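You operate a simulated robot arm through the tools that you are given. There is no shell and no other tool. Be economical: measure what you need, move in short steps, check, and stop when the job is done.

You run a simulated two-armed robot. Do the job below in one go: nothing can be reset, and whatever is moved stays where it is left.

TASK
Sort the spools on the blue bench: the full one on a free rack pin, the empty one away.
Fine: the empty one goes in the third drawer, shut again; the low one stays.

It is judged by the outcome, as a careful person would: the job done as asked, and still so three seconds after it is handed in. It fails if anything else is knocked over, pushed out of place, dropped, spilled or broken.

THE ROBOT
Two 7-joint arms with fingered hands on one trunk, on a base that drives. Base frame: it is fixed to the floor where the robot stands at the start and does not move with it; the origin is under the middle of the robot, x ahead of it, y to its left, z up. Readings come in cm, rad, newtons and seconds.
The left shoulder is at the start at [7, 15.7, 98.9], the right one opposite. With the tool pointing down near the work surface each hand reaches from about 10 to 88 cm from the robot's upright axis, wherever it stands, measured 20 degrees to its own side. Places, roughly: front half of the third drawer of the blue bench [60, 0, 40]; pin 2 of the spool rack [70, -10, 90]; third drawer of the blue bench [60, 0, 50]. Payload 5 kg a hand.
The tool frame of a hand sits at the grasp point between the pads (the TCP): z along the fingers, y along the line on which they close. The tips reach 3.1 cm beyond it. The gripper opens to 15.6 cm. The gripper's body begins 8.8 cm behind the TCP. The gripper is a hand of 4 fingers: y runs from the thumb to the fingers, the wrist lies at [0, 0, -24.9] in the tool frame, and closing takes about 1.5 s.
Orientation is told as [roll, pitch, yaw] about the base's x, y, z axes, in that order, counted from this pose: with the fingers straight down and closing along the base's y, the tool's x points along the base's -x, its y along +y and its z along -z.

THE INTERFACE
- The arms move only by the tool play_rows. It takes "left_series", "right_series" or both (then of equal length, played together; a hand with none holds still); each is a list of rows, each a list of 6 numbers: the shift along the base's x, y, z in units of 250 mm (1.0 is 250 mm), then the turn, a rotation vector about the base's x, y, z in units of 45 degrees (1.0 is 45 degrees). In form: [[dx, dy, dz, wx, wy, wz], ...]. A call has 1 to 12 rows; each row is the pose to reach, as a shift and turn from the pose commanded when the call began. "left_grip" and "right_grip" are, for a hand that has rows, the closure in counts, from 0 (fully open) to 255 (shut), set as the call begins (left out, the last holds). A call with a number of a shift or a turn outside -1 to 1 is refused whole. A row lasts 0.2 s, in which the tool goes at most 5 cm and 0.15 rad; a call with a longer step from one row to the next is refused whole, and so is a gripper value outside its range. A pose out of reach is approached as far as the arm can. The call stops where the force on the tool passes 40 N (or 10 N more than at its start, if that is more) or the arm is blocked; 0.2 s more then pass. Each finger travels about 10.8 cm/s and halts on what it meets, pressing with about 30 N; the grip force reading is that of the motor and also rises with nothing between the fingers. The clock runs only during rows and for 0.2 s after the last one: add rows that repeat a pose to give the fingers time. It gives the time, the measured TCP pose, the force on the tool (base axes), the opening and the grip force at its end, in the units of the frame above (readings bear some noise), with the torque about the TCP (base axes, N m) and any sound that the robot's microphone picked up, and new pictures: "views" is both (left out), scene, wrist or none (wrist: the cameras of the hands that moved).
- Cameras (640 x 400 px; columns grow to the right, rows downward): "scene" is now at [12.11, 2.44, 119.81]; the picture's right is [0.31, -0.95, 0.00], its down [-0.72, -0.23, -0.66] and it looks along [0.63, 0.20, -0.75] (base axes); focal length 214 px, centre (320, 200). "left" rides on the left gripper at [-7.2, 0.2, -11.1] in its tool frame; the picture's right is [-0.02, -1.00, 0.00], its down [0.84, -0.02, -0.54] and it looks along [0.54, -0.01, 0.84] (tool axes); focal length 234 px, centre (320, 200). "right" rides on the right gripper at [7.2, 0.2, -11.1] in its tool frame; the picture's right is [-0.02, 1.00, 0.00], its down [-0.84, -0.02, -0.54] and it looks along [-0.54, -0.01, 0.84] (tool axes); focal length 234 px, centre (320, 200). There is no depth. A picture from a camera that has moved, and an enlarged one, comes with that camera's place and axes in the base frame and with its lens.
- slide_trunk(by): slides the trunk up (or, below 0, down) by that many cm; the arms and the scene camera ride with it, the base frame stays. It gives what a move gives, with no picture.
- drive_base(legs): drives the robot by 1 to 6 legs, each [ahead, turn to the left] in cm and rad, along the robot's own axes; the way and the turn of a leg run together, so that a leg with both is an arc; at most 150 cm and 3.142 rad a leg. The arms and the cameras ride along, it lands a little off, and it stops where it bumps. It gives what a move gives, and a new picture of the scene camera.
- curl_fingers(finger1, finger2, finger3, thumb_bend, hand): sets how far each is bent, from 0 (flat) to 100 (curled in); at 30 the hand is open as for a grip, at 70 the pads meet at the TCP. One left out holds its place. A second passes; each finger stops where it meets its share of the squeeze, and holds until it gets a number again. A gripper value or a shape takes the hand back. It gives what a move gives, with no picture; readings hold the bend of each and the force on the fingers (four entries, about 0 where the hand has none), thumb and palm.
- set_grasp(shape, hand): the hand has 4 fingers and takes this shape, open, in about a second: jaw (thumb against the fingers, like two jaws); tri (thumb and two fingers); tip (a fingertip pinch); poke (one finger out to press); point (the index stretched); flat (the hand flat); cup (the hand cupped); fist (a fist). The gripper value then closes the fingers along that shape, each until it touches; the sizes above hold for jaw. It gives what a move gives, with no picture.
- turn_head(pan, tilt): turns the head with the scene camera to pan (to the left, within 1.501 rad either way) and tilt (down, from -0.506 to 1.204), counted from straight ahead of the robot. It gives what a move gives, and a new picture of the scene camera.
- enlarge(camera, box): a new picture of the part [left, top, right, bottom] of that camera's present view, enlarged. The clock stands still meanwhile.
- job_done(): hands the job in; it is judged then, once.

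Work in short steps. Places have to be worked out from the pictures, the camera data and where the tool is seen: move nearer, look again, correct. Check each grasp and each placing, and mend what went wrong. You have 120 turns and 260 pictures in all, those below and enlarged ones among them. Open the grippers and draw the arms clear of the work before you hand the job in, unless the task says otherwise; then end with one line.

The tools are called after "Request:" as a command line: name --argument value ..., lists and objects as JSON in quotes. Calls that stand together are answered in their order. play_rows: Moves the arms, as the interface text tells. Its arguments: {"type":"object","properties":{"left_series":{"type":"array"},"left_grip":{"type":"number"},"right_series":{"type":"array"},"right_grip":{"type":"number"},"views":{"type":"string","enum":["both","scene","wrist","none"]}},"required":[]} The other tools are called the same way: slide_trunk (by) slides the trunk up or down; set_grasp (shape, hand) gives the hand a shape; curl_fingers (finger1, finger2, finger3, thumb_bend, hand) moves the fingers one by one; drive_base (legs) drives the base; turn_head (pan, tilt) turns the head that bears the scene camera; enlarge (camera, box) takes an enlarged picture of a part of a camera's view; job_done () hands the job in.

At the start:

```text
t: 0.0
left_ee_pos: [52.03, 52.61, 117.8]
left_tcp_rot: [0.001, 0.0, 0.0]
left_ft_force: [0.6, -0.6, -0.7]
left_wrist_torque: [-0.02, 0.03, 0.0]
left_width: 15.58
left_gripper_force: 0.0
left_shape: jaw
left_bend: [30.0, 30.0, 30.0, 30.0]
left_finger forces: [0.0, 0.0, 0.0, 0.1, 0.0, 0.0]
right_ee_pos: [62.18, -1.14, 117.84]
right_tcp_rot: [-0.001, 0.0, 0.0]
right_ft_force: [0.2, 0.2, 0.1]
right_wrist_torque: [0.02, -0.01, 0.01]
right_width: 15.58
right_gripper_force: 0.0
right_shape: jaw
right_bend: [30.0, 30.0, 30.0, 30.0]
right_finger forces: [0.0, 0.1, 0.0, 0.0, 0.0, 0.0]
trunk travel left (down, up): [-37.5, 56.5]
robot x, y, heading: [0.38, 0.27, 0.001]
head pan, tilt: [0.316, 0.853]
```

scene: 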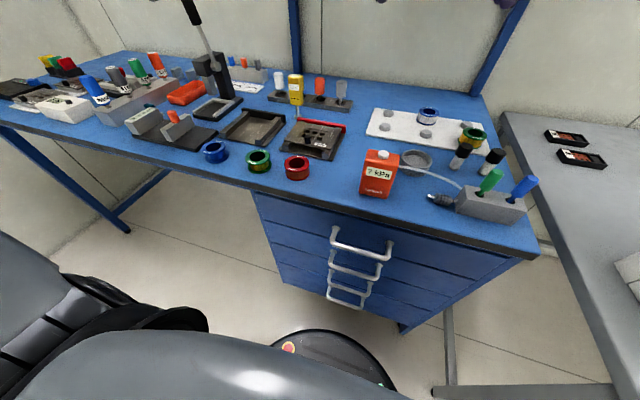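
right: 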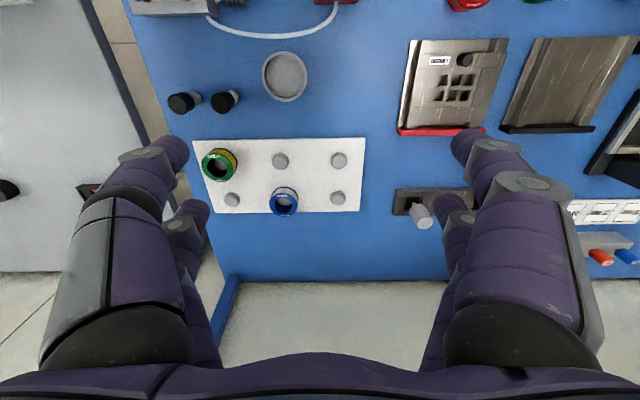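
left: 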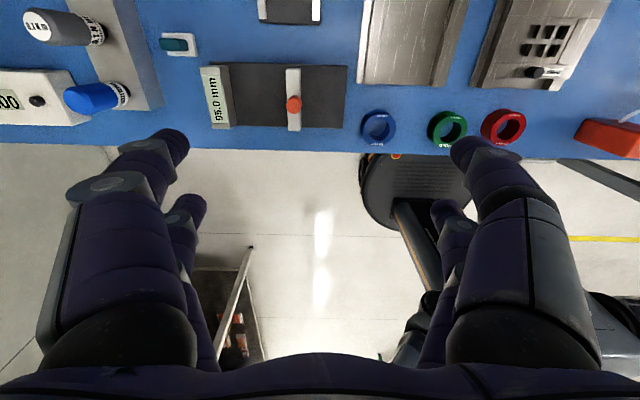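

The three spools lie near the bench's front edge (blue, green, red). I look at them and the rack enlarged to tell full, low and empty.

Request:
enlarge --camera "scene" --box '[180, 120, 340, 200]'

Request:
enlarge --camera "left" --box '[340, 90, 540, 160]'

Request:
enlarge --camera "right" --box '[180, 130, 380, 225]'

Request:
enlarge --camera "scene" --box '[340, 90, 540, 220]'

```text
4.00 times, centred on (260, 160) of scene
camera zoom: at [12.11, 2.44, 119.81], right [0.31, -0.95, 0.0], down [-0.72, -0.23, -0.66], along [0.63, 0.2, -0.75], focal length 858 px, centre (560, 360)
```

zoom: 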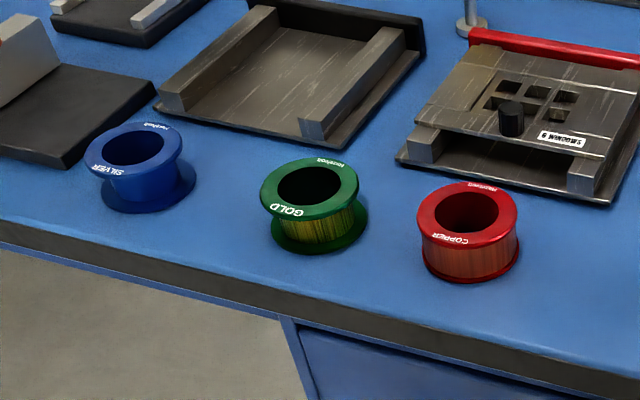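

```text
3.20 times, centred on (440, 125) of left
camera zoom: at [59.2, 52.7, 128.82], right [0.02, -1.0, 0.0], down [-0.84, -0.02, 0.54], along [-0.54, -0.01, -0.84], focal length 749 px, centre (-64, 440)
```

zoom: 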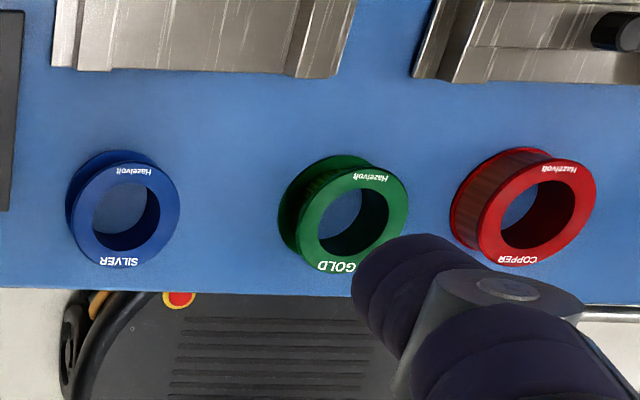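

```text
3.20 times, centred on (280, 178) of right
camera zoom: at [54.89, -1.02, 128.96], right [0.02, 1.0, 0.0], down [0.84, -0.02, 0.54], along [0.54, -0.01, -0.84], focal length 749 px, centre (448, 272)
```

zoom: 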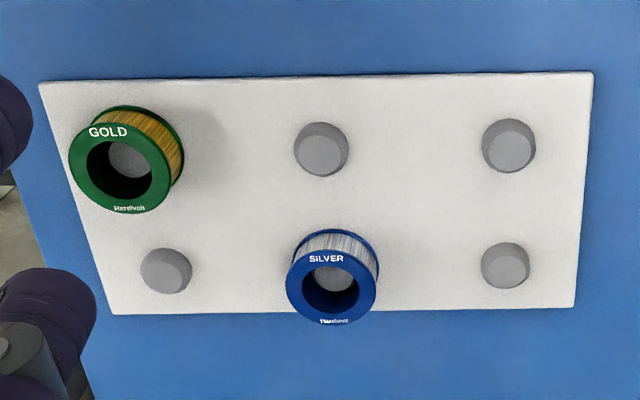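

```text
3.08 times, centred on (440, 155) of scene
camera zoom: at [12.11, 2.44, 119.81], right [0.31, -0.95, 0.0], down [-0.72, -0.23, -0.66], along [0.63, 0.2, -0.75], focal length 660 px, centre (-49, 338)
```

zoom: 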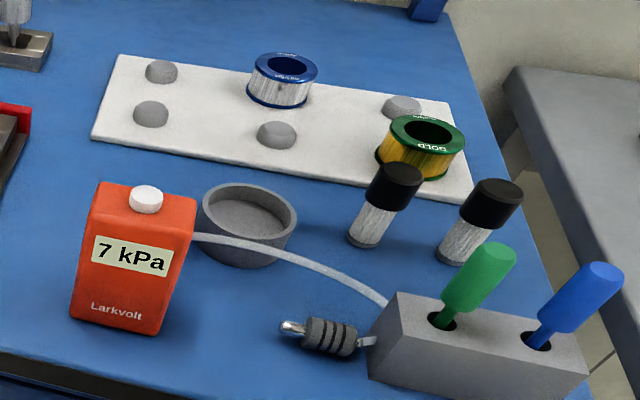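

Silver (blue) is empty, Gold (green) is low, and Copper (red) is full. I put the red spool near (47.8, 19.4), top z about 88, and a free near-left pin near (72.5, 2.3). I move the right hand above the red spool, partly closed.

Request:
play_rows --right_series '[[-0.1, 0.14, -0.05, 0, 0, 0], [-0.2, 0.28, -0.1, 0, 0, 0], [-0.3, 0.42, -0.15, 0, 0, 0], [-0.4, 0.56, -0.2, 0, 0, 0], [-0.5, 0.7, -0.28, 0, 0, 0], [-0.575, 0.82, -0.36, 0, 0, 0], [-0.575, 0.82, -0.48, 0, 0, 0], [-0.575, 0.82, -0.6, 0, 0, 0], [-0.575, 0.82, -0.6, 0, 0, 0]]' --right_grip 95

Request:
enlarge --camera "right" --box '[160, 60, 480, 260]'

```text
t: 2.0
left_ee_pos: [51.94, 52.75, 117.84]
left_tcp_rot: [-0.001, 0.0, 0.0]
left_ft_force: [0.0, 0.4, 0.4]
left_wrist_torque: [-0.01, 0.0, -0.05]
left_width: 15.59
left_gripper_force: 0.1
left_shape: jaw
left_bend: [30.0, 30.0, 30.0, 30.0]
left_finger forces: [0.0, 0.0, 0.0, 0.0, 0.0, 0.0]
right_ee_pos: [47.71, 19.36, 102.78]
right_tcp_rot: [0.0, -0.001, 0.001]
right_ft_force: [0.6, -0.3, -0.4]
right_wrist_torque: [0.01, 0.04, 0.04]
right_width: 9.81
right_gripper_force: 0.1
right_shape: jaw
right_bend: [31.0, 31.0, 31.0, 71.0]
right_finger forces: [0.0, 0.0, 0.0, 0.1, 0.0, 0.0]
trunk travel left (down, up): [-37.5, 56.5]
robot x, y, heading: [-0.09, 0.39, -0.005]
head pan, tilt: [0.316, 0.853]
camera scene: at [12.07, 2.44, 119.81], right [0.31, -0.95, 0.0], down [-0.72, -0.23, -0.66], along [0.63, 0.2, -0.75], focal length 214 px, centre (320, 200)
camera right: at [40.45, 19.51, 113.98], right [0.02, 1.0, 0.0], down [0.84, -0.02, 0.54], along [0.54, -0.01, -0.84], focal length 234 px, centre (320, 200)
```

scene: 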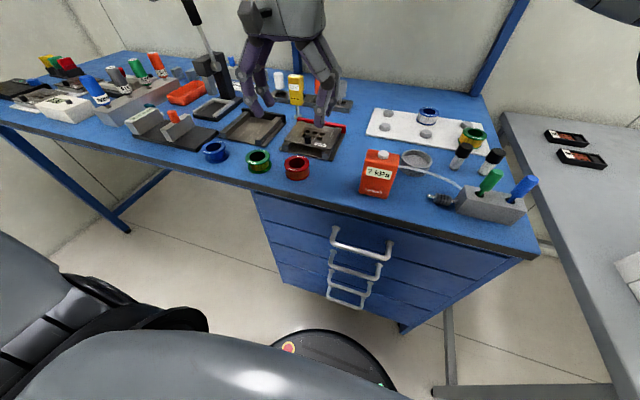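
right: 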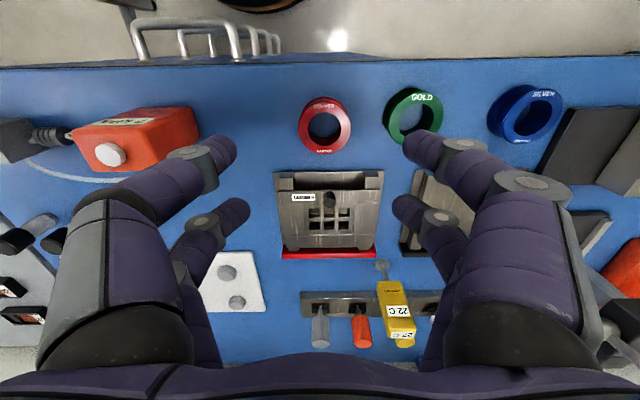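

```text
2.00 times, centred on (320, 160) of right
camera zoom: at [40.45, 19.51, 113.98], right [0.02, 1.0, 0.0], down [0.84, -0.02, 0.54], along [0.54, -0.01, -0.84], focal length 468 px, centre (320, 280)
```

zoom: 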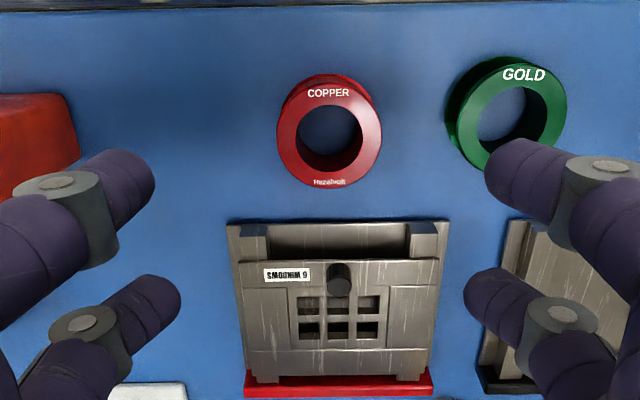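

Red is centred at about (47.8, 19.9). I narrow the hand to about 8 cm to clear the gold spool and descend.

Request:
play_rows --right_series '[[0.004, 0.016, 0, 0, 0, 0], [0.004, 0.016, -0.1, 0, 0, 0], [0.004, 0.016, -0.2, 0, 0, 0], [0.004, 0.016, -0.3, 0, 0, 0], [0.004, 0.016, -0.4, 0, 0, 0], [0.004, 0.016, -0.47, 0, 0, 0], [0.004, 0.016, -0.52, 0, 0, 0], [0.004, 0.016, -0.555, 0, 0, 0], [0.004, 0.016, -0.555, 0, 0, 0]]' --right_grip 125

```text
t: 4.0
left_ee_pos: [51.98, 52.8, 117.75]
left_tcp_rot: [0.0, -0.001, 0.0]
left_ft_force: [0.3, 0.9, -0.1]
left_wrist_torque: [0.03, -0.01, -0.01]
left_width: 15.58
left_gripper_force: 0.1
left_shape: jaw
left_bend: [30.0, 30.0, 30.0, 30.0]
left_finger forces: [0.1, 0.0, 0.0, 0.0, 0.0, 0.1]
right_ee_pos: [47.66, 19.69, 88.8]
right_tcp_rot: [0.001, 0.001, 0.001]
right_ft_force: [-0.5, 0.1, 0.1]
right_wrist_torque: [0.03, -0.02, 0.03]
right_width: 8.03
right_gripper_force: 0.0
right_shape: jaw
right_bend: [73.0, 73.0, 73.0, 70.0]
right_finger forces: [0.1, 0.1, 0.0, 0.0, 0.0, 0.0]
trunk travel left (down, up): [-37.5, 56.5]
robot x, y, heading: [-0.26, 0.24, -0.0]
head pan, tilt: [0.316, 0.853]
camera scene: at [12.1, 2.44, 119.81], right [0.31, -0.95, 0.0], down [-0.72, -0.23, -0.66], along [0.63, 0.2, -0.75], focal length 214 px, centre (320, 200)
camera right: at [40.54, 19.87, 100.04], right [0.02, 1.0, 0.0], down [0.84, -0.02, 0.54], along [0.54, -0.01, -0.84], focal length 234 px, centre (320, 200)
```

scene: 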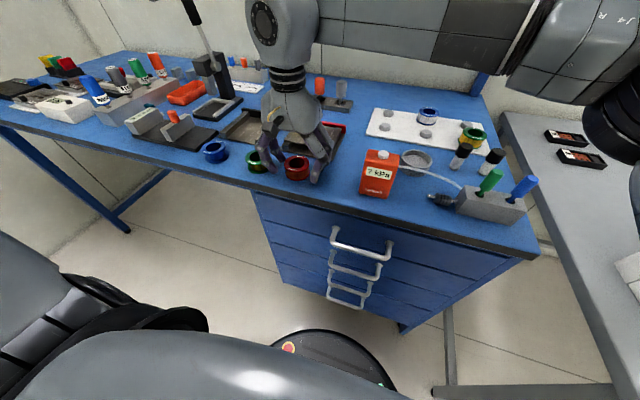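
right: 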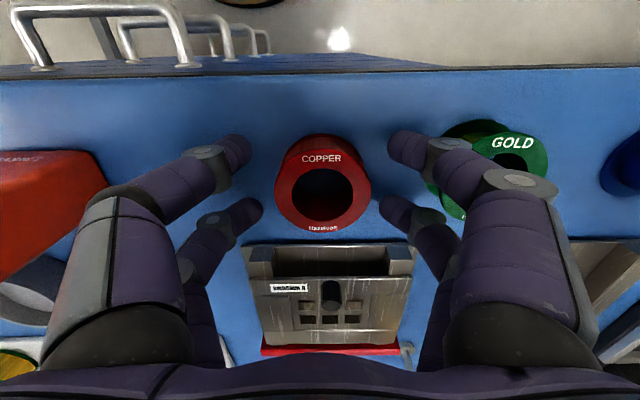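

Red lies centred between the fingers. I close on it.

Request:
play_rows --right_series '[[0, 0.004, 0, 0, 0, 0], [0, 0.004, 0, 0, 0, 0], [0, 0.004, 0, 0, 0, 0], [0, 0.004, 0, 0, 0, 0], [0, 0.004, 0, 0, 0, 0], [0, 0.004, 0, 0, 0, 0]]' --right_grip 220 --views "wrist"

```text
t: 5.4
left_ee_pos: [51.93, 52.63, 117.72]
left_tcp_rot: [0.0, -0.002, -0.001]
left_ft_force: [-0.5, -0.4, -0.3]
left_wrist_torque: [0.0, -0.02, -0.02]
left_width: 15.59
left_gripper_force: 0.1
left_shape: jaw
left_bend: [30.0, 30.0, 30.0, 30.0]
left_finger forces: [0.0, 0.0, 0.0, 0.0, 0.0, 0.0]
right_ee_pos: [47.83, 19.83, 88.92]
right_tcp_rot: [0.0, 0.0, -0.002]
right_ft_force: [0.9, 0.3, -0.1]
right_wrist_torque: [0.01, 0.02, 0.04]
right_width: 3.59
right_gripper_force: 29.5
right_shape: jaw
right_bend: [73.0, 73.0, 73.0, 70.0]
right_finger forces: [27.8, 27.6, 25.9, 0.0, 24.8, 0.1]
trunk travel left (down, up): [-37.5, 56.5]
robot x, y, heading: [-0.19, -0.02, -0.001]
head pan, tilt: [0.316, 0.853]
camera right: at [40.57, 19.98, 100.04], right [0.02, 1.0, 0.0], down [0.84, -0.02, 0.54], along [0.54, -0.01, -0.84], focal length 234 px, centre (320, 200)
```

right: 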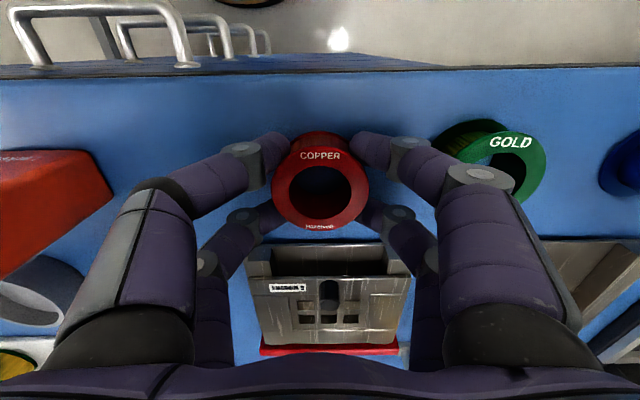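

All fingers press on the spool. I lift slowly and look.

Request:
play_rows --right_series '[[0, 0, 0.05, 0, 0, 0], [0, 0, 0.12, 0, 0, 0], [0, 0, 0.22, 0, 0, 0], [0, 0, 0.34, 0, 0, 0], [0, 0, 0.46, 0, 0, 0], [0, 0, 0.46, 0, 0, 0]]'

```text
t: 6.8
left_ee_pos: [52.08, 52.73, 117.75]
left_tcp_rot: [0.001, 0.0, 0.0]
left_ft_force: [0.1, 0.6, -0.1]
left_wrist_torque: [0.01, -0.02, -0.03]
left_width: 15.57
left_gripper_force: 0.1
left_shape: jaw
left_bend: [30.0, 30.0, 30.0, 30.0]
left_finger forces: [0.1, 0.0, 0.1, 0.0, 0.0, 0.0]
right_ee_pos: [47.86, 19.84, 100.25]
right_tcp_rot: [-0.001, 0.0, 0.0]
right_ft_force: [0.3, -0.1, -1.0]
right_wrist_torque: [0.02, -0.01, -0.04]
right_width: 3.56
right_gripper_force: 30.1
right_shape: jaw
right_bend: [73.0, 73.0, 73.0, 70.0]
right_finger forces: [28.2, 27.9, 26.2, 0.0, 25.0, 0.0]
trunk travel left (down, up): [-37.5, 56.5]
robot x, y, heading: [-0.48, 0.18, 0.002]
head pan, tilt: [0.316, 0.853]
camera scene: at [12.15, 2.45, 119.8], right [0.31, -0.95, 0.0], down [-0.72, -0.23, -0.66], along [0.62, 0.2, -0.75], focal length 214 px, centre (320, 200)
camera right: at [40.68, 19.99, 111.41], right [0.02, 1.0, 0.0], down [0.84, -0.02, 0.54], along [0.54, -0.01, -0.84], focal length 234 px, centre (320, 200)
```

scene: 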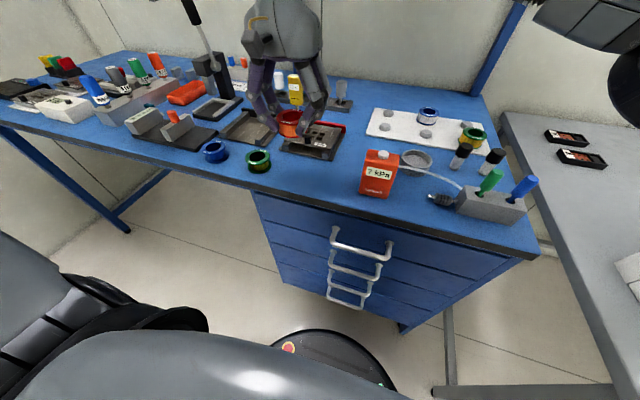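
right: 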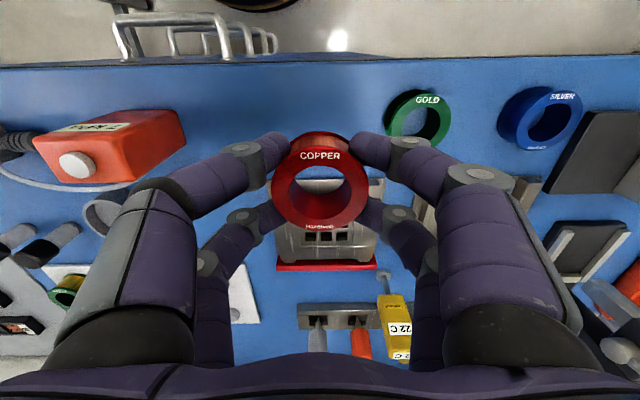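

The spool is held. I carry it above the free near-left pin.

Request:
play_rows --right_series '[[0, 0, 0.14, 0, 0, 0], [0.13, -0.09, 0.18, 0, 0, 0], [0.26, -0.18, 0.18, 0, 0, 0], [0.39, -0.27, 0.18, 0, 0, 0], [0.52, -0.36, 0.18, 0, 0, 0], [0.65, -0.46, 0.18, 0, 0, 0], [0.78, -0.55, 0.18, 0, 0, 0], [0.9, -0.64, 0.18, 0, 0, 0], [0.98, -0.7, 0.16, 0, 0, 0], [0.98, -0.7, 0.16, 0, 0, 0]]'

Request:
enlarge --camera "right" --box '[200, 110, 440, 260]'

Request:
enlarge --camera "scene" --box '[340, 60, 500, 160]'

```text
t: 9.0
left_ee_pos: [52.03, 52.68, 117.78]
left_tcp_rot: [0.001, 0.002, 0.0]
left_ft_force: [-0.1, -0.2, 0.3]
left_wrist_torque: [-0.04, 0.02, 0.02]
left_width: 15.6
left_gripper_force: 0.0
left_shape: jaw
left_bend: [30.0, 30.0, 30.0, 30.0]
left_finger forces: [0.0, 0.1, 0.1, 0.0, 0.1, 0.0]
right_ee_pos: [72.24, 2.36, 104.47]
right_tcp_rot: [0.0, -0.001, 0.0]
right_ft_force: [-1.0, -0.7, -0.3]
right_wrist_torque: [0.03, -0.02, 0.0]
right_width: 3.6
right_gripper_force: 29.6
right_shape: jaw
right_bend: [73.0, 73.0, 73.0, 70.0]
right_finger forces: [28.7, 28.4, 26.5, 0.0, 24.9, 0.1]
trunk travel left (down, up): [-37.5, 56.5]
robot x, y, heading: [0.21, -0.45, -0.008]
head pan, tilt: [0.316, 0.853]
camera scene: at [12.07, 2.45, 119.81], right [0.31, -0.95, 0.0], down [-0.72, -0.23, -0.66], along [0.63, 0.2, -0.75], focal length 214 px, centre (320, 200)
camera right: at [65.12, 2.48, 115.61], right [0.02, 1.0, 0.0], down [0.84, -0.02, 0.54], along [0.54, -0.01, -0.84], focal length 234 px, centre (320, 200)
```

scene: 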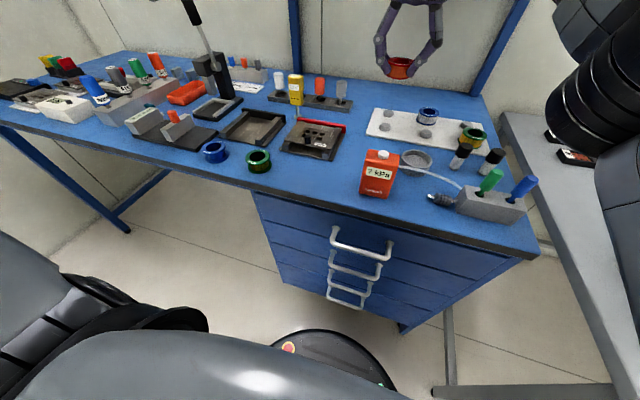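
right: 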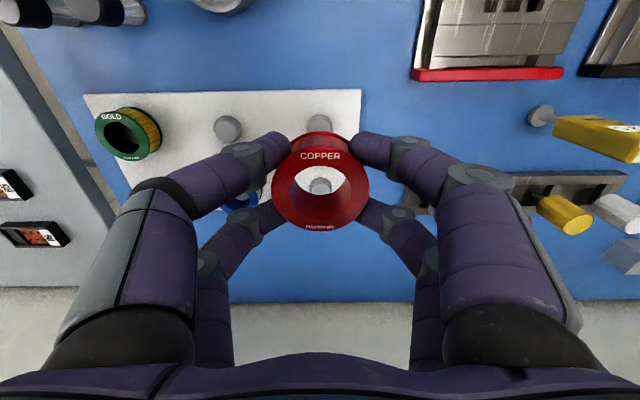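

```text
2.67 times, centred on (320, 185) of right
camera zoom: at [65.12, 2.48, 115.61], right [0.02, 1.0, 0.0], down [0.84, -0.02, 0.54], along [0.54, -0.01, -0.84], focal length 624 px, centre (320, 240)
```

zoom: 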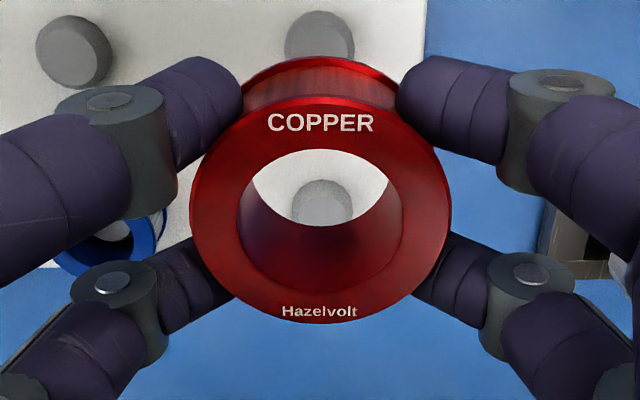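

```text
4.00 times, centred on (420, 110) of scene
camera zoom: at [12.07, 2.45, 119.81], right [0.31, -0.95, 0.0], down [-0.72, -0.23, -0.66], along [0.63, 0.2, -0.75], focal length 858 px, centre (-80, 560)
```

zoom: 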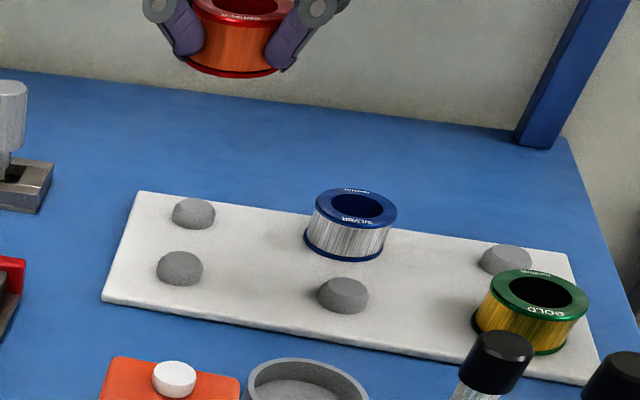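

The spool sits about 0.6 cm short of the pin in x; y matches. I shift it and go down to just above the pin, then look again.

Request:
play_rows --right_series '[[0.024, 0, -0.1, 0, 0, 0], [0.024, 0, -0.22, 0, 0, 0], [0.024, 0, -0.34, 0, 0, 0], [0.024, 0, -0.43, 0, 0, 0], [0.024, 0, -0.45, 0, 0, 0], [0.024, 0, -0.45, 0, 0, 0]]' --views "none"

Request:
enlarge --camera "right" --box '[240, 120, 400, 240]'

Request:
enlarge --camera "scene" --box '[340, 60, 460, 160]'

```text
t: 10.4
left_ee_pos: [52.05, 52.7, 117.78]
left_tcp_rot: [-0.001, -0.001, 0.0]
left_ft_force: [-0.5, 0.3, -0.9]
left_wrist_torque: [0.0, 0.01, 0.0]
left_width: 15.6
left_gripper_force: 0.0
left_shape: jaw
left_bend: [30.0, 30.0, 30.0, 30.0]
left_finger forces: [0.0, 0.0, 0.0, 0.0, 0.1, 0.1]
right_ee_pos: [73.05, 2.36, 93.01]
right_tcp_rot: [0.0, 0.0, 0.001]
right_ft_force: [-0.6, 0.0, 0.2]
right_wrist_torque: [0.0, -0.03, -0.02]
right_width: 3.57
right_gripper_force: 30.3
right_shape: jaw
right_bend: [73.0, 73.0, 73.0, 70.0]
right_finger forces: [29.2, 28.8, 26.8, 0.1, 25.3, 0.0]
trunk travel left (down, up): [-37.5, 56.5]
robot x, y, heading: [0.08, 0.15, -0.0]
head pan, tilt: [0.316, 0.853]
```

```text
3.33 times, centred on (320, 180) of right
camera zoom: at [65.77, 2.55, 104.23], right [0.02, 1.0, 0.0], down [0.84, -0.02, 0.54], along [0.54, -0.01, -0.84], focal length 781 px, centre (320, 267)
```

zoom: 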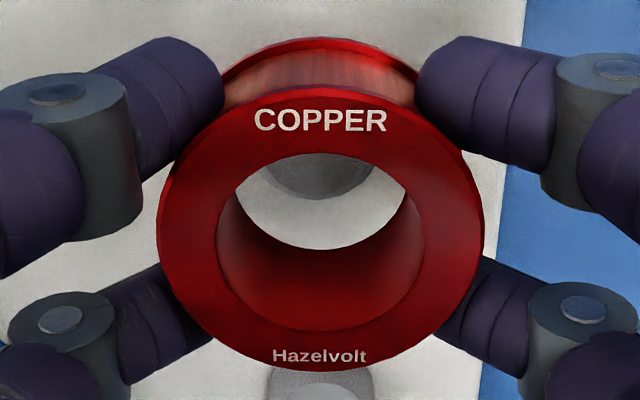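

```text
4.00 times, centred on (400, 110) of scene
camera zoom: at [12.12, 2.44, 119.81], right [0.31, -0.95, 0.0], down [-0.72, -0.23, -0.66], along [0.62, 0.2, -0.75], focal length 858 px, centre (0, 560)
```

zoom: 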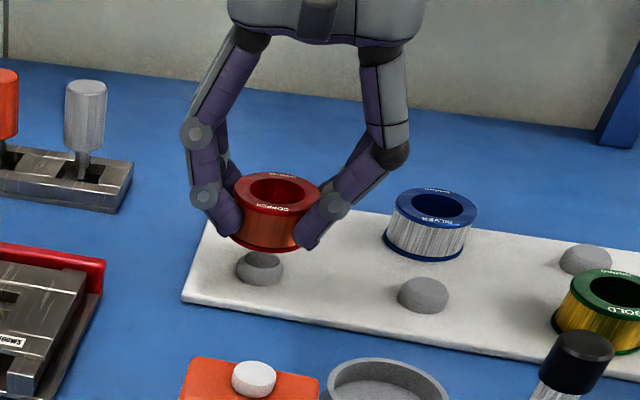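

I want an accurate fix on the pin, so I rise and move ahead until the wrist camera looks straight down on it.

Request:
play_rows --right_series '[[0, 0, 0.15, 0, 0, 0], [0, 0, 0.32, 0, 0, 0], [0.14, 0, 0.36, 0, 0, 0], [0.28, 0, 0.36, 0, 0, 0], [0.28, 0, 0.36, 0, 0, 0], [0.28, 0, 0.36, 0, 0, 0]]' --views "none"

Request:
enlarge --camera "right" --box '[240, 0, 400, 110]'

Request:
enlarge --camera "right" --box '[240, 120, 400, 240]'

```text
t: 11.8
left_ee_pos: [52.02, 52.61, 117.76]
left_tcp_rot: [0.0, 0.001, 0.0]
left_ft_force: [0.3, -1.1, 0.3]
left_wrist_torque: [0.04, 0.01, -0.01]
left_width: 15.59
left_gripper_force: 0.0
left_shape: jaw
left_bend: [30.0, 30.0, 30.0, 30.0]
left_finger forces: [0.0, 0.1, 0.0, 0.0, 0.1, 0.1]
right_ee_pos: [74.95, 1.91, 101.69]
right_tcp_rot: [-0.002, -0.002, 0.0]
right_ft_force: [0.4, 0.5, -0.6]
right_wrist_torque: [0.02, 0.01, 0.01]
right_width: 3.54
right_gripper_force: 30.4
right_shape: jaw
right_bend: [73.0, 73.0, 73.0, 70.0]
right_finger forces: [29.6, 29.6, 27.3, 0.0, 25.9, 0.0]
right hand out of reach, approached as far as the arm can: row 3, 4, 5, 6
trunk travel left (down, up): [-37.5, 56.5]
robot x, y, heading: [0.25, -0.13, -0.003]
head pan, tilt: [0.316, 0.853]
```

```text
3.64 times, centred on (320, 55) of right
camera zoom: at [67.85, 2.06, 112.89], right [0.02, 1.0, 0.0], down [0.84, -0.02, 0.54], along [0.54, -0.01, -0.84], focal length 852 px, centre (320, 727)
```

zoom: 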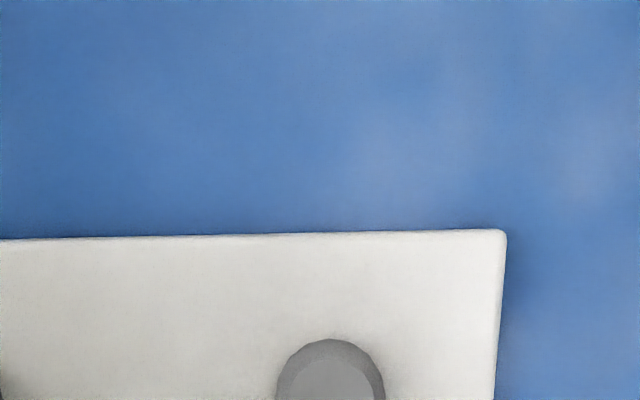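

```text
3.33 times, centred on (320, 180) of right
camera zoom: at [67.85, 2.06, 112.89], right [0.02, 1.0, 0.0], down [0.84, -0.02, 0.54], along [0.54, -0.01, -0.84], focal length 781 px, centre (320, 267)
```

zoom: 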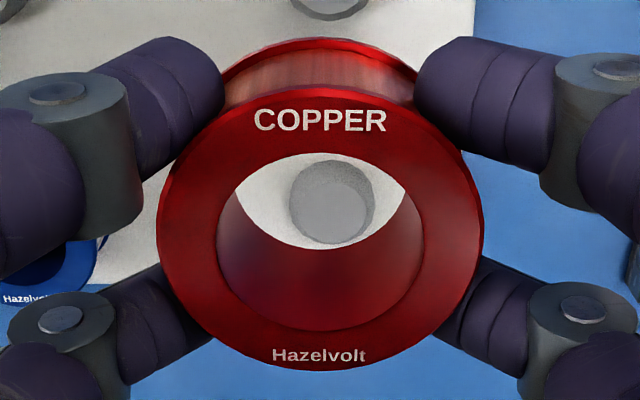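

Reach ends at x≈75, but the pin is in view above the spool; I enlarge that area.

Request:
enlarge --camera "right" --box '[270, 60, 370, 130]'

```text
5.71 times, centred on (320, 95) of right
camera zoom: at [67.85, 2.06, 112.89], right [0.02, 1.0, 0.0], down [0.84, -0.02, 0.54], along [0.54, -0.01, -0.84], focal length 1338 px, centre (320, 800)
```

zoom: 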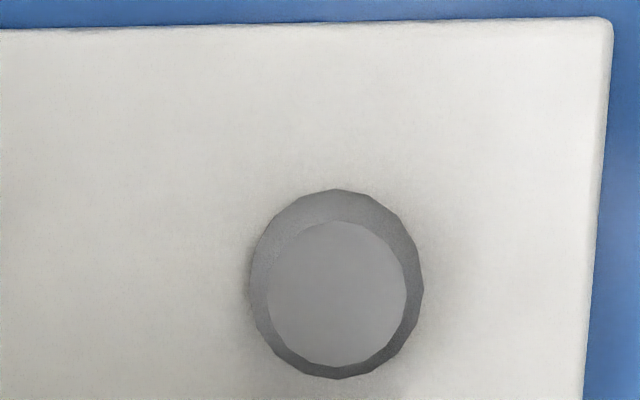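

The pin centre comes out near (73.2, 2.3), so the spool needs tcp about (73.35, 2.27). I move back and read where the hand lands, still high.

Request:
play_rows --right_series '[[-0.14, 0, 0, 0, 0, 0], [-0.266, -0.002, 0, 0, 0, 0], [-0.266, -0.002, 0, 0, 0, 0], [-0.266, -0.002, 0, 0, 0, 0]]' --views "wrist"

```text
t: 12.8
left_ee_pos: [52.07, 52.52, 117.74]
left_tcp_rot: [0.0, 0.0, -0.002]
left_ft_force: [0.2, -0.2, -0.1]
left_wrist_torque: [0.01, -0.02, 0.06]
left_width: 15.59
left_gripper_force: 0.1
left_shape: jaw
left_bend: [30.0, 30.0, 30.0, 30.0]
left_finger forces: [0.1, 0.0, 0.1, 0.0, 0.1, 0.1]
right_ee_pos: [68.45, 1.86, 101.53]
right_tcp_rot: [0.001, 0.0, -0.001]
right_ft_force: [-0.2, 0.2, 0.2]
right_wrist_torque: [-0.01, -0.04, 0.0]
right_width: 3.55
right_gripper_force: 30.0
right_shape: jaw
right_bend: [73.0, 73.0, 73.0, 70.0]
right_finger forces: [29.5, 29.2, 27.1, 0.0, 25.2, 0.0]
trunk travel left (down, up): [-37.5, 56.5]
robot x, y, heading: [0.13, 0.07, -0.001]
head pan, tilt: [0.316, 0.853]
camera right: at [61.17, 2.09, 112.66], right [0.03, 1.0, 0.0], down [0.84, -0.02, 0.54], along [0.54, -0.01, -0.84], focal length 234 px, centre (320, 200)
```

right: 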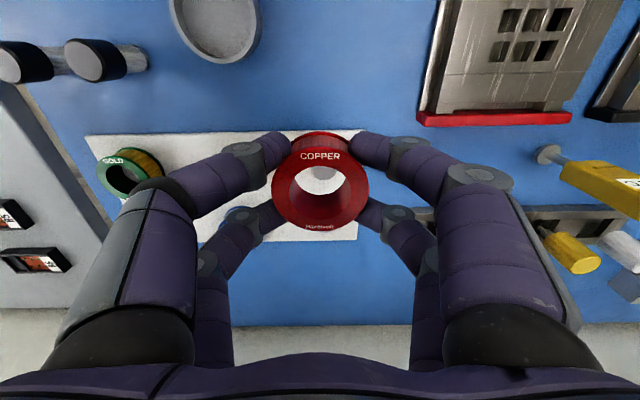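

The command had been clipped, so the hand is at about (68.4, 1.92, 101.6). I move it over the pin at z≈93 and check through the bore.

Request:
play_rows --right_series '[[0.1, 0.006, 0, 0, 0, 0], [0.198, 0.014, -0.05, 0, 0, 0], [0.198, 0.014, -0.2, 0, 0, 0], [0.198, 0.014, -0.35, 0, 0, 0], [0.198, 0.014, -0.35, 0, 0, 0], [0.198, 0.014, -0.35, 0, 0, 0]]' --views "none"

Request:
enlarge --camera "right" --box '[260, 130, 380, 220]'

Request:
enlarge --camera "scene" --box '[370, 90, 450, 150]'

```text
t: 14.2
left_ee_pos: [52.11, 52.58, 117.75]
left_tcp_rot: [0.0, 0.0, 0.001]
left_ft_force: [0.1, 0.0, -0.2]
left_wrist_torque: [-0.02, 0.03, -0.01]
left_width: 15.58
left_gripper_force: 0.1
left_shape: jaw
left_bend: [30.0, 30.0, 30.0, 30.0]
left_finger forces: [0.0, 0.1, 0.0, 0.0, 0.0, 0.0]
right_ee_pos: [73.5, 2.47, 92.94]
right_tcp_rot: [-0.001, 0.001, -0.001]
right_ft_force: [0.7, 0.7, -0.1]
right_wrist_torque: [-0.03, -0.01, 0.01]
right_width: 3.51
right_gripper_force: 29.8
right_shape: jaw
right_bend: [73.0, 73.0, 73.0, 70.0]
right_finger forces: [29.6, 29.4, 27.4, 0.1, 25.5, 0.0]
trunk travel left (down, up): [-37.5, 56.5]
robot x, y, heading: [-0.04, -0.02, 0.001]
head pan, tilt: [0.316, 0.853]
```

```text
4.44 times, centred on (320, 175) of right
camera zoom: at [66.31, 2.55, 104.09], right [0.02, 1.0, 0.0], down [0.84, -0.02, 0.54], along [0.54, -0.01, -0.84], focal length 1041 px, centre (320, 311)
```

zoom: 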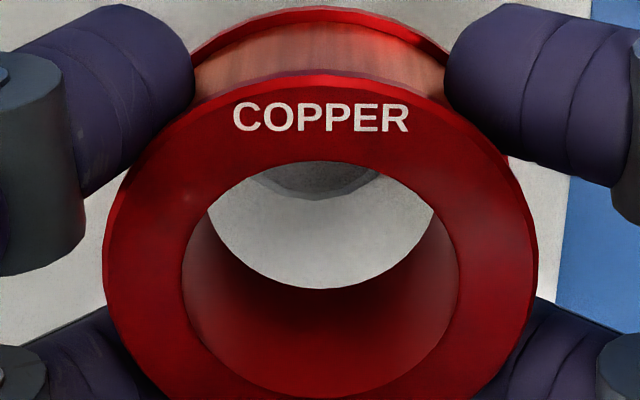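

```text
6.67 times, centred on (410, 120) of scene
camera zoom: at [12.15, 2.43, 119.8], right [0.31, -0.95, 0.0], down [-0.72, -0.23, -0.66], along [0.62, 0.2, -0.75], focal length 1430 px, centre (-280, 733)
```

zoom: 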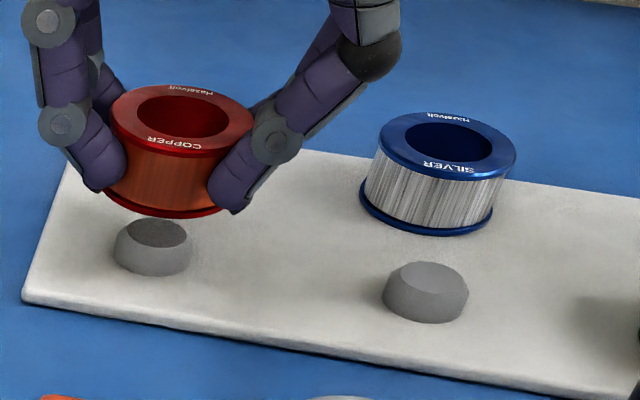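

The bore is about 0.1 cm off in both x and y. I correct that and lower onto the pin, watching the force.

Request:
play_rows --right_series '[[-0.004, -0.005, 0, 0, 0, 0], [-0.004, -0.005, -0.04, 0, 0, 0], [-0.004, -0.005, -0.08, 0, 0, 0], [-0.004, -0.005, -0.1, 0, 0, 0], [-0.004, -0.005, -0.115, 0, 0, 0], [-0.004, -0.005, -0.13, 0, 0, 0], [-0.004, -0.005, -0.13, 0, 0, 0]]' --views "none"

Request:
enlarge --camera "right" --box '[260, 130, 380, 220]'

Request:
enlarge --camera "scene" --box '[370, 90, 450, 150]'

```text
t: 15.8
left_ee_pos: [52.07, 52.71, 117.68]
left_tcp_rot: [-0.001, 0.0, 0.0]
left_ft_force: [0.5, 0.8, 0.4]
left_wrist_torque: [-0.02, 0.0, 0.01]
left_width: 15.58
left_gripper_force: 0.0
left_shape: jaw
left_bend: [30.0, 30.0, 30.0, 30.0]
left_finger forces: [0.0, 0.0, 0.0, 0.0, 0.1, 0.0]
right_ee_pos: [73.19, 2.15, 89.73]
right_tcp_rot: [-0.001, 0.001, 0.001]
right_ft_force: [0.2, -0.9, -0.9]
right_wrist_torque: [0.03, -0.03, -0.02]
right_width: 3.52
right_gripper_force: 30.1
right_shape: jaw
right_bend: [73.0, 73.0, 73.0, 70.0]
right_finger forces: [29.9, 29.5, 27.5, 0.0, 25.5, 0.1]
trunk travel left (down, up): [-37.5, 56.5]
robot x, y, heading: [-0.25, 0.37, 0.003]
head pan, tilt: [0.316, 0.853]
```

```text
4.44 times, centred on (320, 175) of right
camera zoom: at [66.02, 2.38, 100.83], right [0.02, 1.0, 0.0], down [0.84, -0.02, 0.54], along [0.54, -0.01, -0.84], focal length 1041 px, centre (320, 311)
```

zoom: 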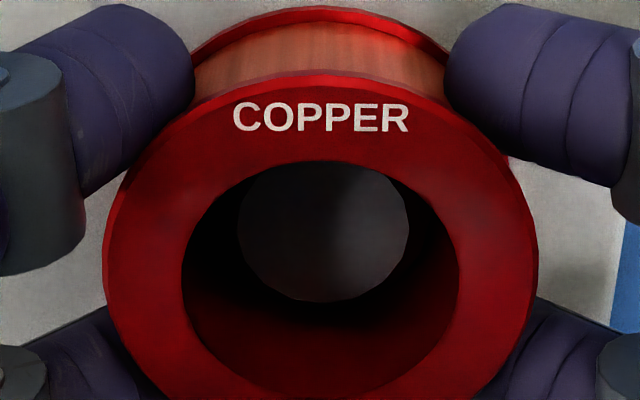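

```text
6.67 times, centred on (410, 120) of scene
camera zoom: at [12.11, 2.45, 119.81], right [0.31, -0.95, 0.0], down [-0.72, -0.23, -0.66], along [0.62, 0.2, -0.75], focal length 1430 px, centre (-280, 733)
```

zoom: 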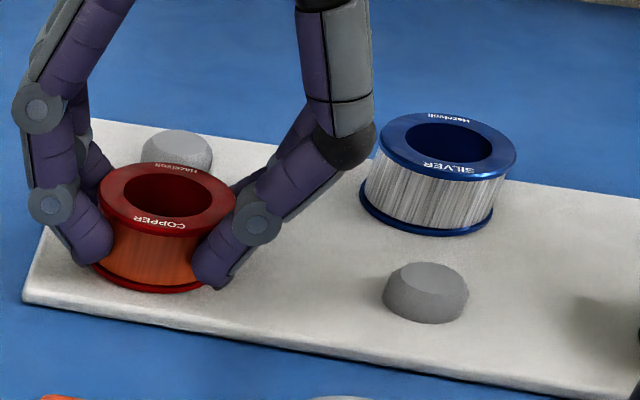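

The pin stands inside the bore with no contact force. I lower the last few millimetres.

Request:
play_rows --right_series '[[0, 0, -0.008, 0, 0, 0], [0, 0, -0.014, 0, 0, 0], [0, 0, -0.018, 0, 0, 0], [0, 0, -0.018, 0, 0, 0]]' --views "none"

Request:
enlarge --camera "scene" --box '[370, 90, 450, 150]'

```text
t: 16.8
left_ee_pos: [51.98, 52.75, 117.91]
left_tcp_rot: [0.0, -0.003, -0.002]
left_ft_force: [-0.7, -0.9, -0.2]
left_wrist_torque: [0.01, -0.03, -0.01]
left_width: 15.61
left_gripper_force: 0.0
left_shape: jaw
left_bend: [30.0, 30.0, 30.0, 30.0]
left_finger forces: [0.0, 0.0, 0.0, 0.0, 0.0, 0.0]
right_ee_pos: [73.16, 2.25, 89.35]
right_tcp_rot: [0.001, -0.003, 0.001]
right_ft_force: [6.9, -0.5, 22.4]
right_wrist_torque: [-0.16, -0.08, 0.04]
right_width: 3.57
right_gripper_force: 30.5
right_shape: jaw
right_bend: [74.0, 73.0, 74.0, 71.0]
right_finger forces: [31.3, 33.5, 31.2, 0.0, 28.2, 0.0]
trunk travel left (down, up): [-37.5, 56.5]
robot x, y, heading: [0.18, 0.25, 0.003]
head pan, tilt: [0.316, 0.853]
```

```text
6.67 times, centred on (410, 120) of scene
camera zoom: at [11.95, 2.42, 119.85], right [0.31, -0.95, 0.0], down [-0.71, -0.23, -0.66], along [0.63, 0.2, -0.75], focal length 1430 px, centre (-280, 733)
```

zoom: 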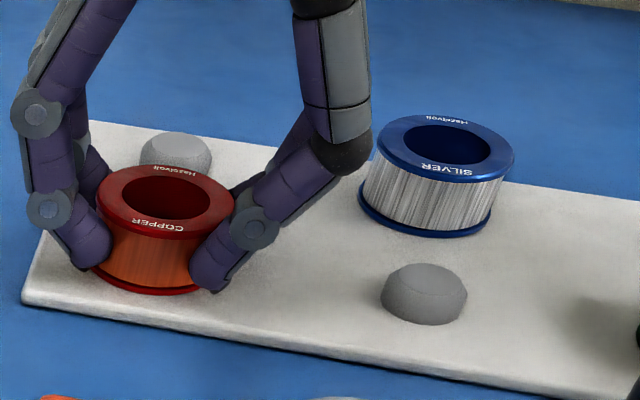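

It is seated with 22 N upward. I ease off 1 mm, then open the hand to about 8 cm.

Request:
play_rows --right_series '[[0, 0, 0.005, 0, 0, 0], [0, 0, 0.005, 0, 0, 0], [0, 0, 0.005, 0, 0, 0], [0, 0, 0.005, 0, 0, 0], [0, 0, 0.005, 0, 0, 0], [0, 0, 0.005, 0, 0, 0]]' --right_grip 125

```text
t: 18.2
left_ee_pos: [52.03, 52.63, 117.68]
left_tcp_rot: [0.0, -0.001, 0.001]
left_ft_force: [0.2, -0.1, -0.9]
left_wrist_torque: [0.0, -0.04, -0.02]
left_width: 15.59
left_gripper_force: 0.0
left_shape: jaw
left_bend: [30.0, 30.0, 30.0, 30.0]
left_finger forces: [0.0, 0.0, 0.1, 0.0, 0.0, 0.0]
right_ee_pos: [73.31, 2.13, 89.35]
right_tcp_rot: [0.002, 0.0, 0.0]
right_ft_force: [-1.2, -0.3, 0.8]
right_wrist_torque: [0.02, 0.0, -0.03]
right_width: 7.9
right_gripper_force: 0.0
right_shape: jaw
right_bend: [73.0, 73.0, 73.0, 70.0]
right_finger forces: [0.0, 0.0, 0.0, 0.0, 0.0, 0.0]
trunk travel left (down, up): [-37.5, 56.5]
robot x, y, heading: [0.01, -0.3, 0.002]
head pan, tilt: [0.316, 0.853]
camera scene: at [12.11, 2.44, 119.81], right [0.31, -0.95, 0.0], down [-0.72, -0.23, -0.66], along [0.62, 0.2, -0.75], focal length 214 px, centre (320, 200)
camera right: at [66.07, 2.41, 100.53], right [0.02, 1.0, 0.0], down [0.84, -0.02, 0.54], along [0.54, -0.01, -0.84], focal length 234 px, centre (320, 200)
```

scene: 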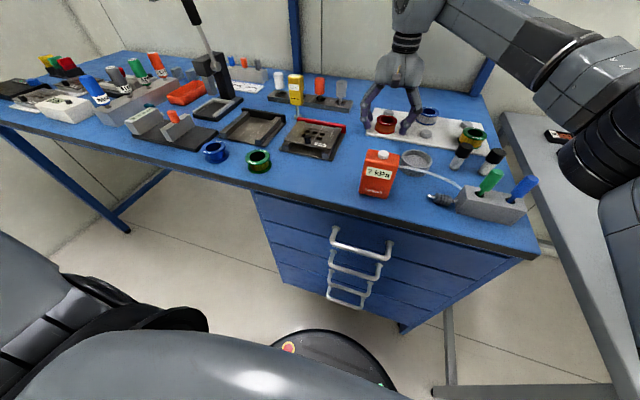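
right: 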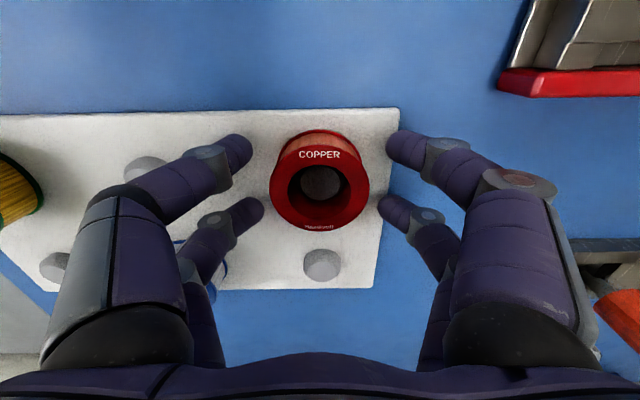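

Released. I rise straight up and check the seat.

Request:
play_rows --right_series '[[0, 0, 0.08, 0, 0, 0], [0, 0, 0.2, 0, 0, 0], [0, 0, 0.36, 0, 0, 0], [0, 0, 0.5, 0, 0, 0], [-0.1, 0, 0.66, 0, 0, 0], [-0.2, 0, 0.8, 0, 0, 0], [-0.2, 0, 0.8, 0, 0, 0]]' --views "none"

Request:
enlarge --camera "scene" --box '[340, 70, 500, 170]'

Request:
enlarge --camera "right" --box '[160, 80, 480, 280]'

Request:
enlarge --camera "scene" --box '[240, 180, 440, 340]'

```text
t: 19.8
left_ee_pos: [52.15, 52.69, 117.65]
left_tcp_rot: [0.001, 0.001, 0.002]
left_ft_force: [0.2, 0.0, -0.2]
left_wrist_torque: [0.0, 0.0, -0.03]
left_width: 15.6
left_gripper_force: 0.0
left_shape: jaw
left_bend: [30.0, 30.0, 30.0, 30.0]
left_finger forces: [0.1, 0.0, 0.1, 0.0, 0.0, 0.1]
right_ee_pos: [68.23, 2.28, 109.32]
right_tcp_rot: [0.0, 0.001, 0.0]
right_ft_force: [0.9, 0.2, 0.0]
right_wrist_torque: [0.02, 0.04, 0.0]
right_width: 7.91
right_gripper_force: 0.0
right_shape: jaw
right_bend: [73.0, 73.0, 73.0, 70.0]
right_finger forces: [0.0, 0.0, 0.0, 0.0, 0.1, 0.0]
trunk travel left (down, up): [-37.5, 56.5]
robot x, y, heading: [0.56, 0.01, -0.002]
head pan, tilt: [0.316, 0.853]
```

```text
4.00 times, centred on (420, 120) of scene
camera zoom: at [12.2, 2.44, 119.79], right [0.31, -0.95, 0.0], down [-0.72, -0.23, -0.66], along [0.62, 0.2, -0.75], focal length 858 px, centre (-80, 520)
```

zoom: 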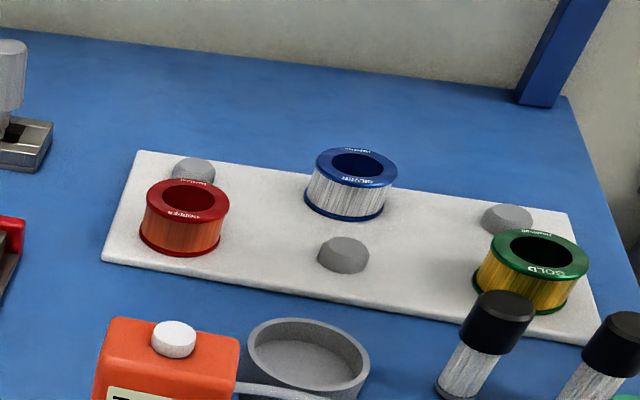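

```text
2.00 times, centred on (320, 180) of right
camera zoom: at [61.02, 2.55, 120.37], right [0.02, 1.0, 0.0], down [0.84, -0.02, 0.54], along [0.54, -0.01, -0.84], focal length 468 px, centre (320, 240)
```

zoom: 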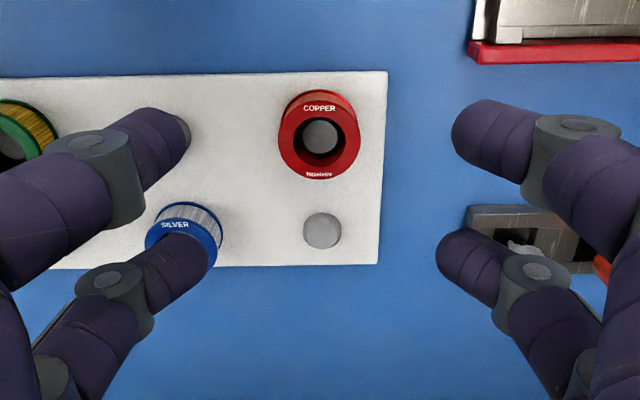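

```text
2.50 times, centred on (340, 260) of scene
camera zoom: at [12.2, 2.44, 119.79], right [0.31, -0.95, 0.0], down [-0.72, -0.23, -0.66], along [0.62, 0.2, -0.75], focal length 536 px, centre (270, 50)
```

zoom: 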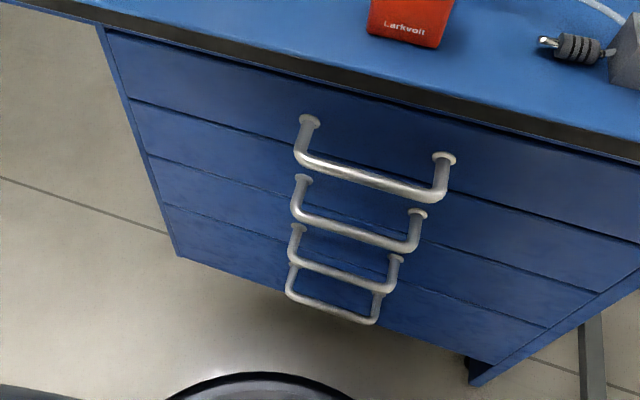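

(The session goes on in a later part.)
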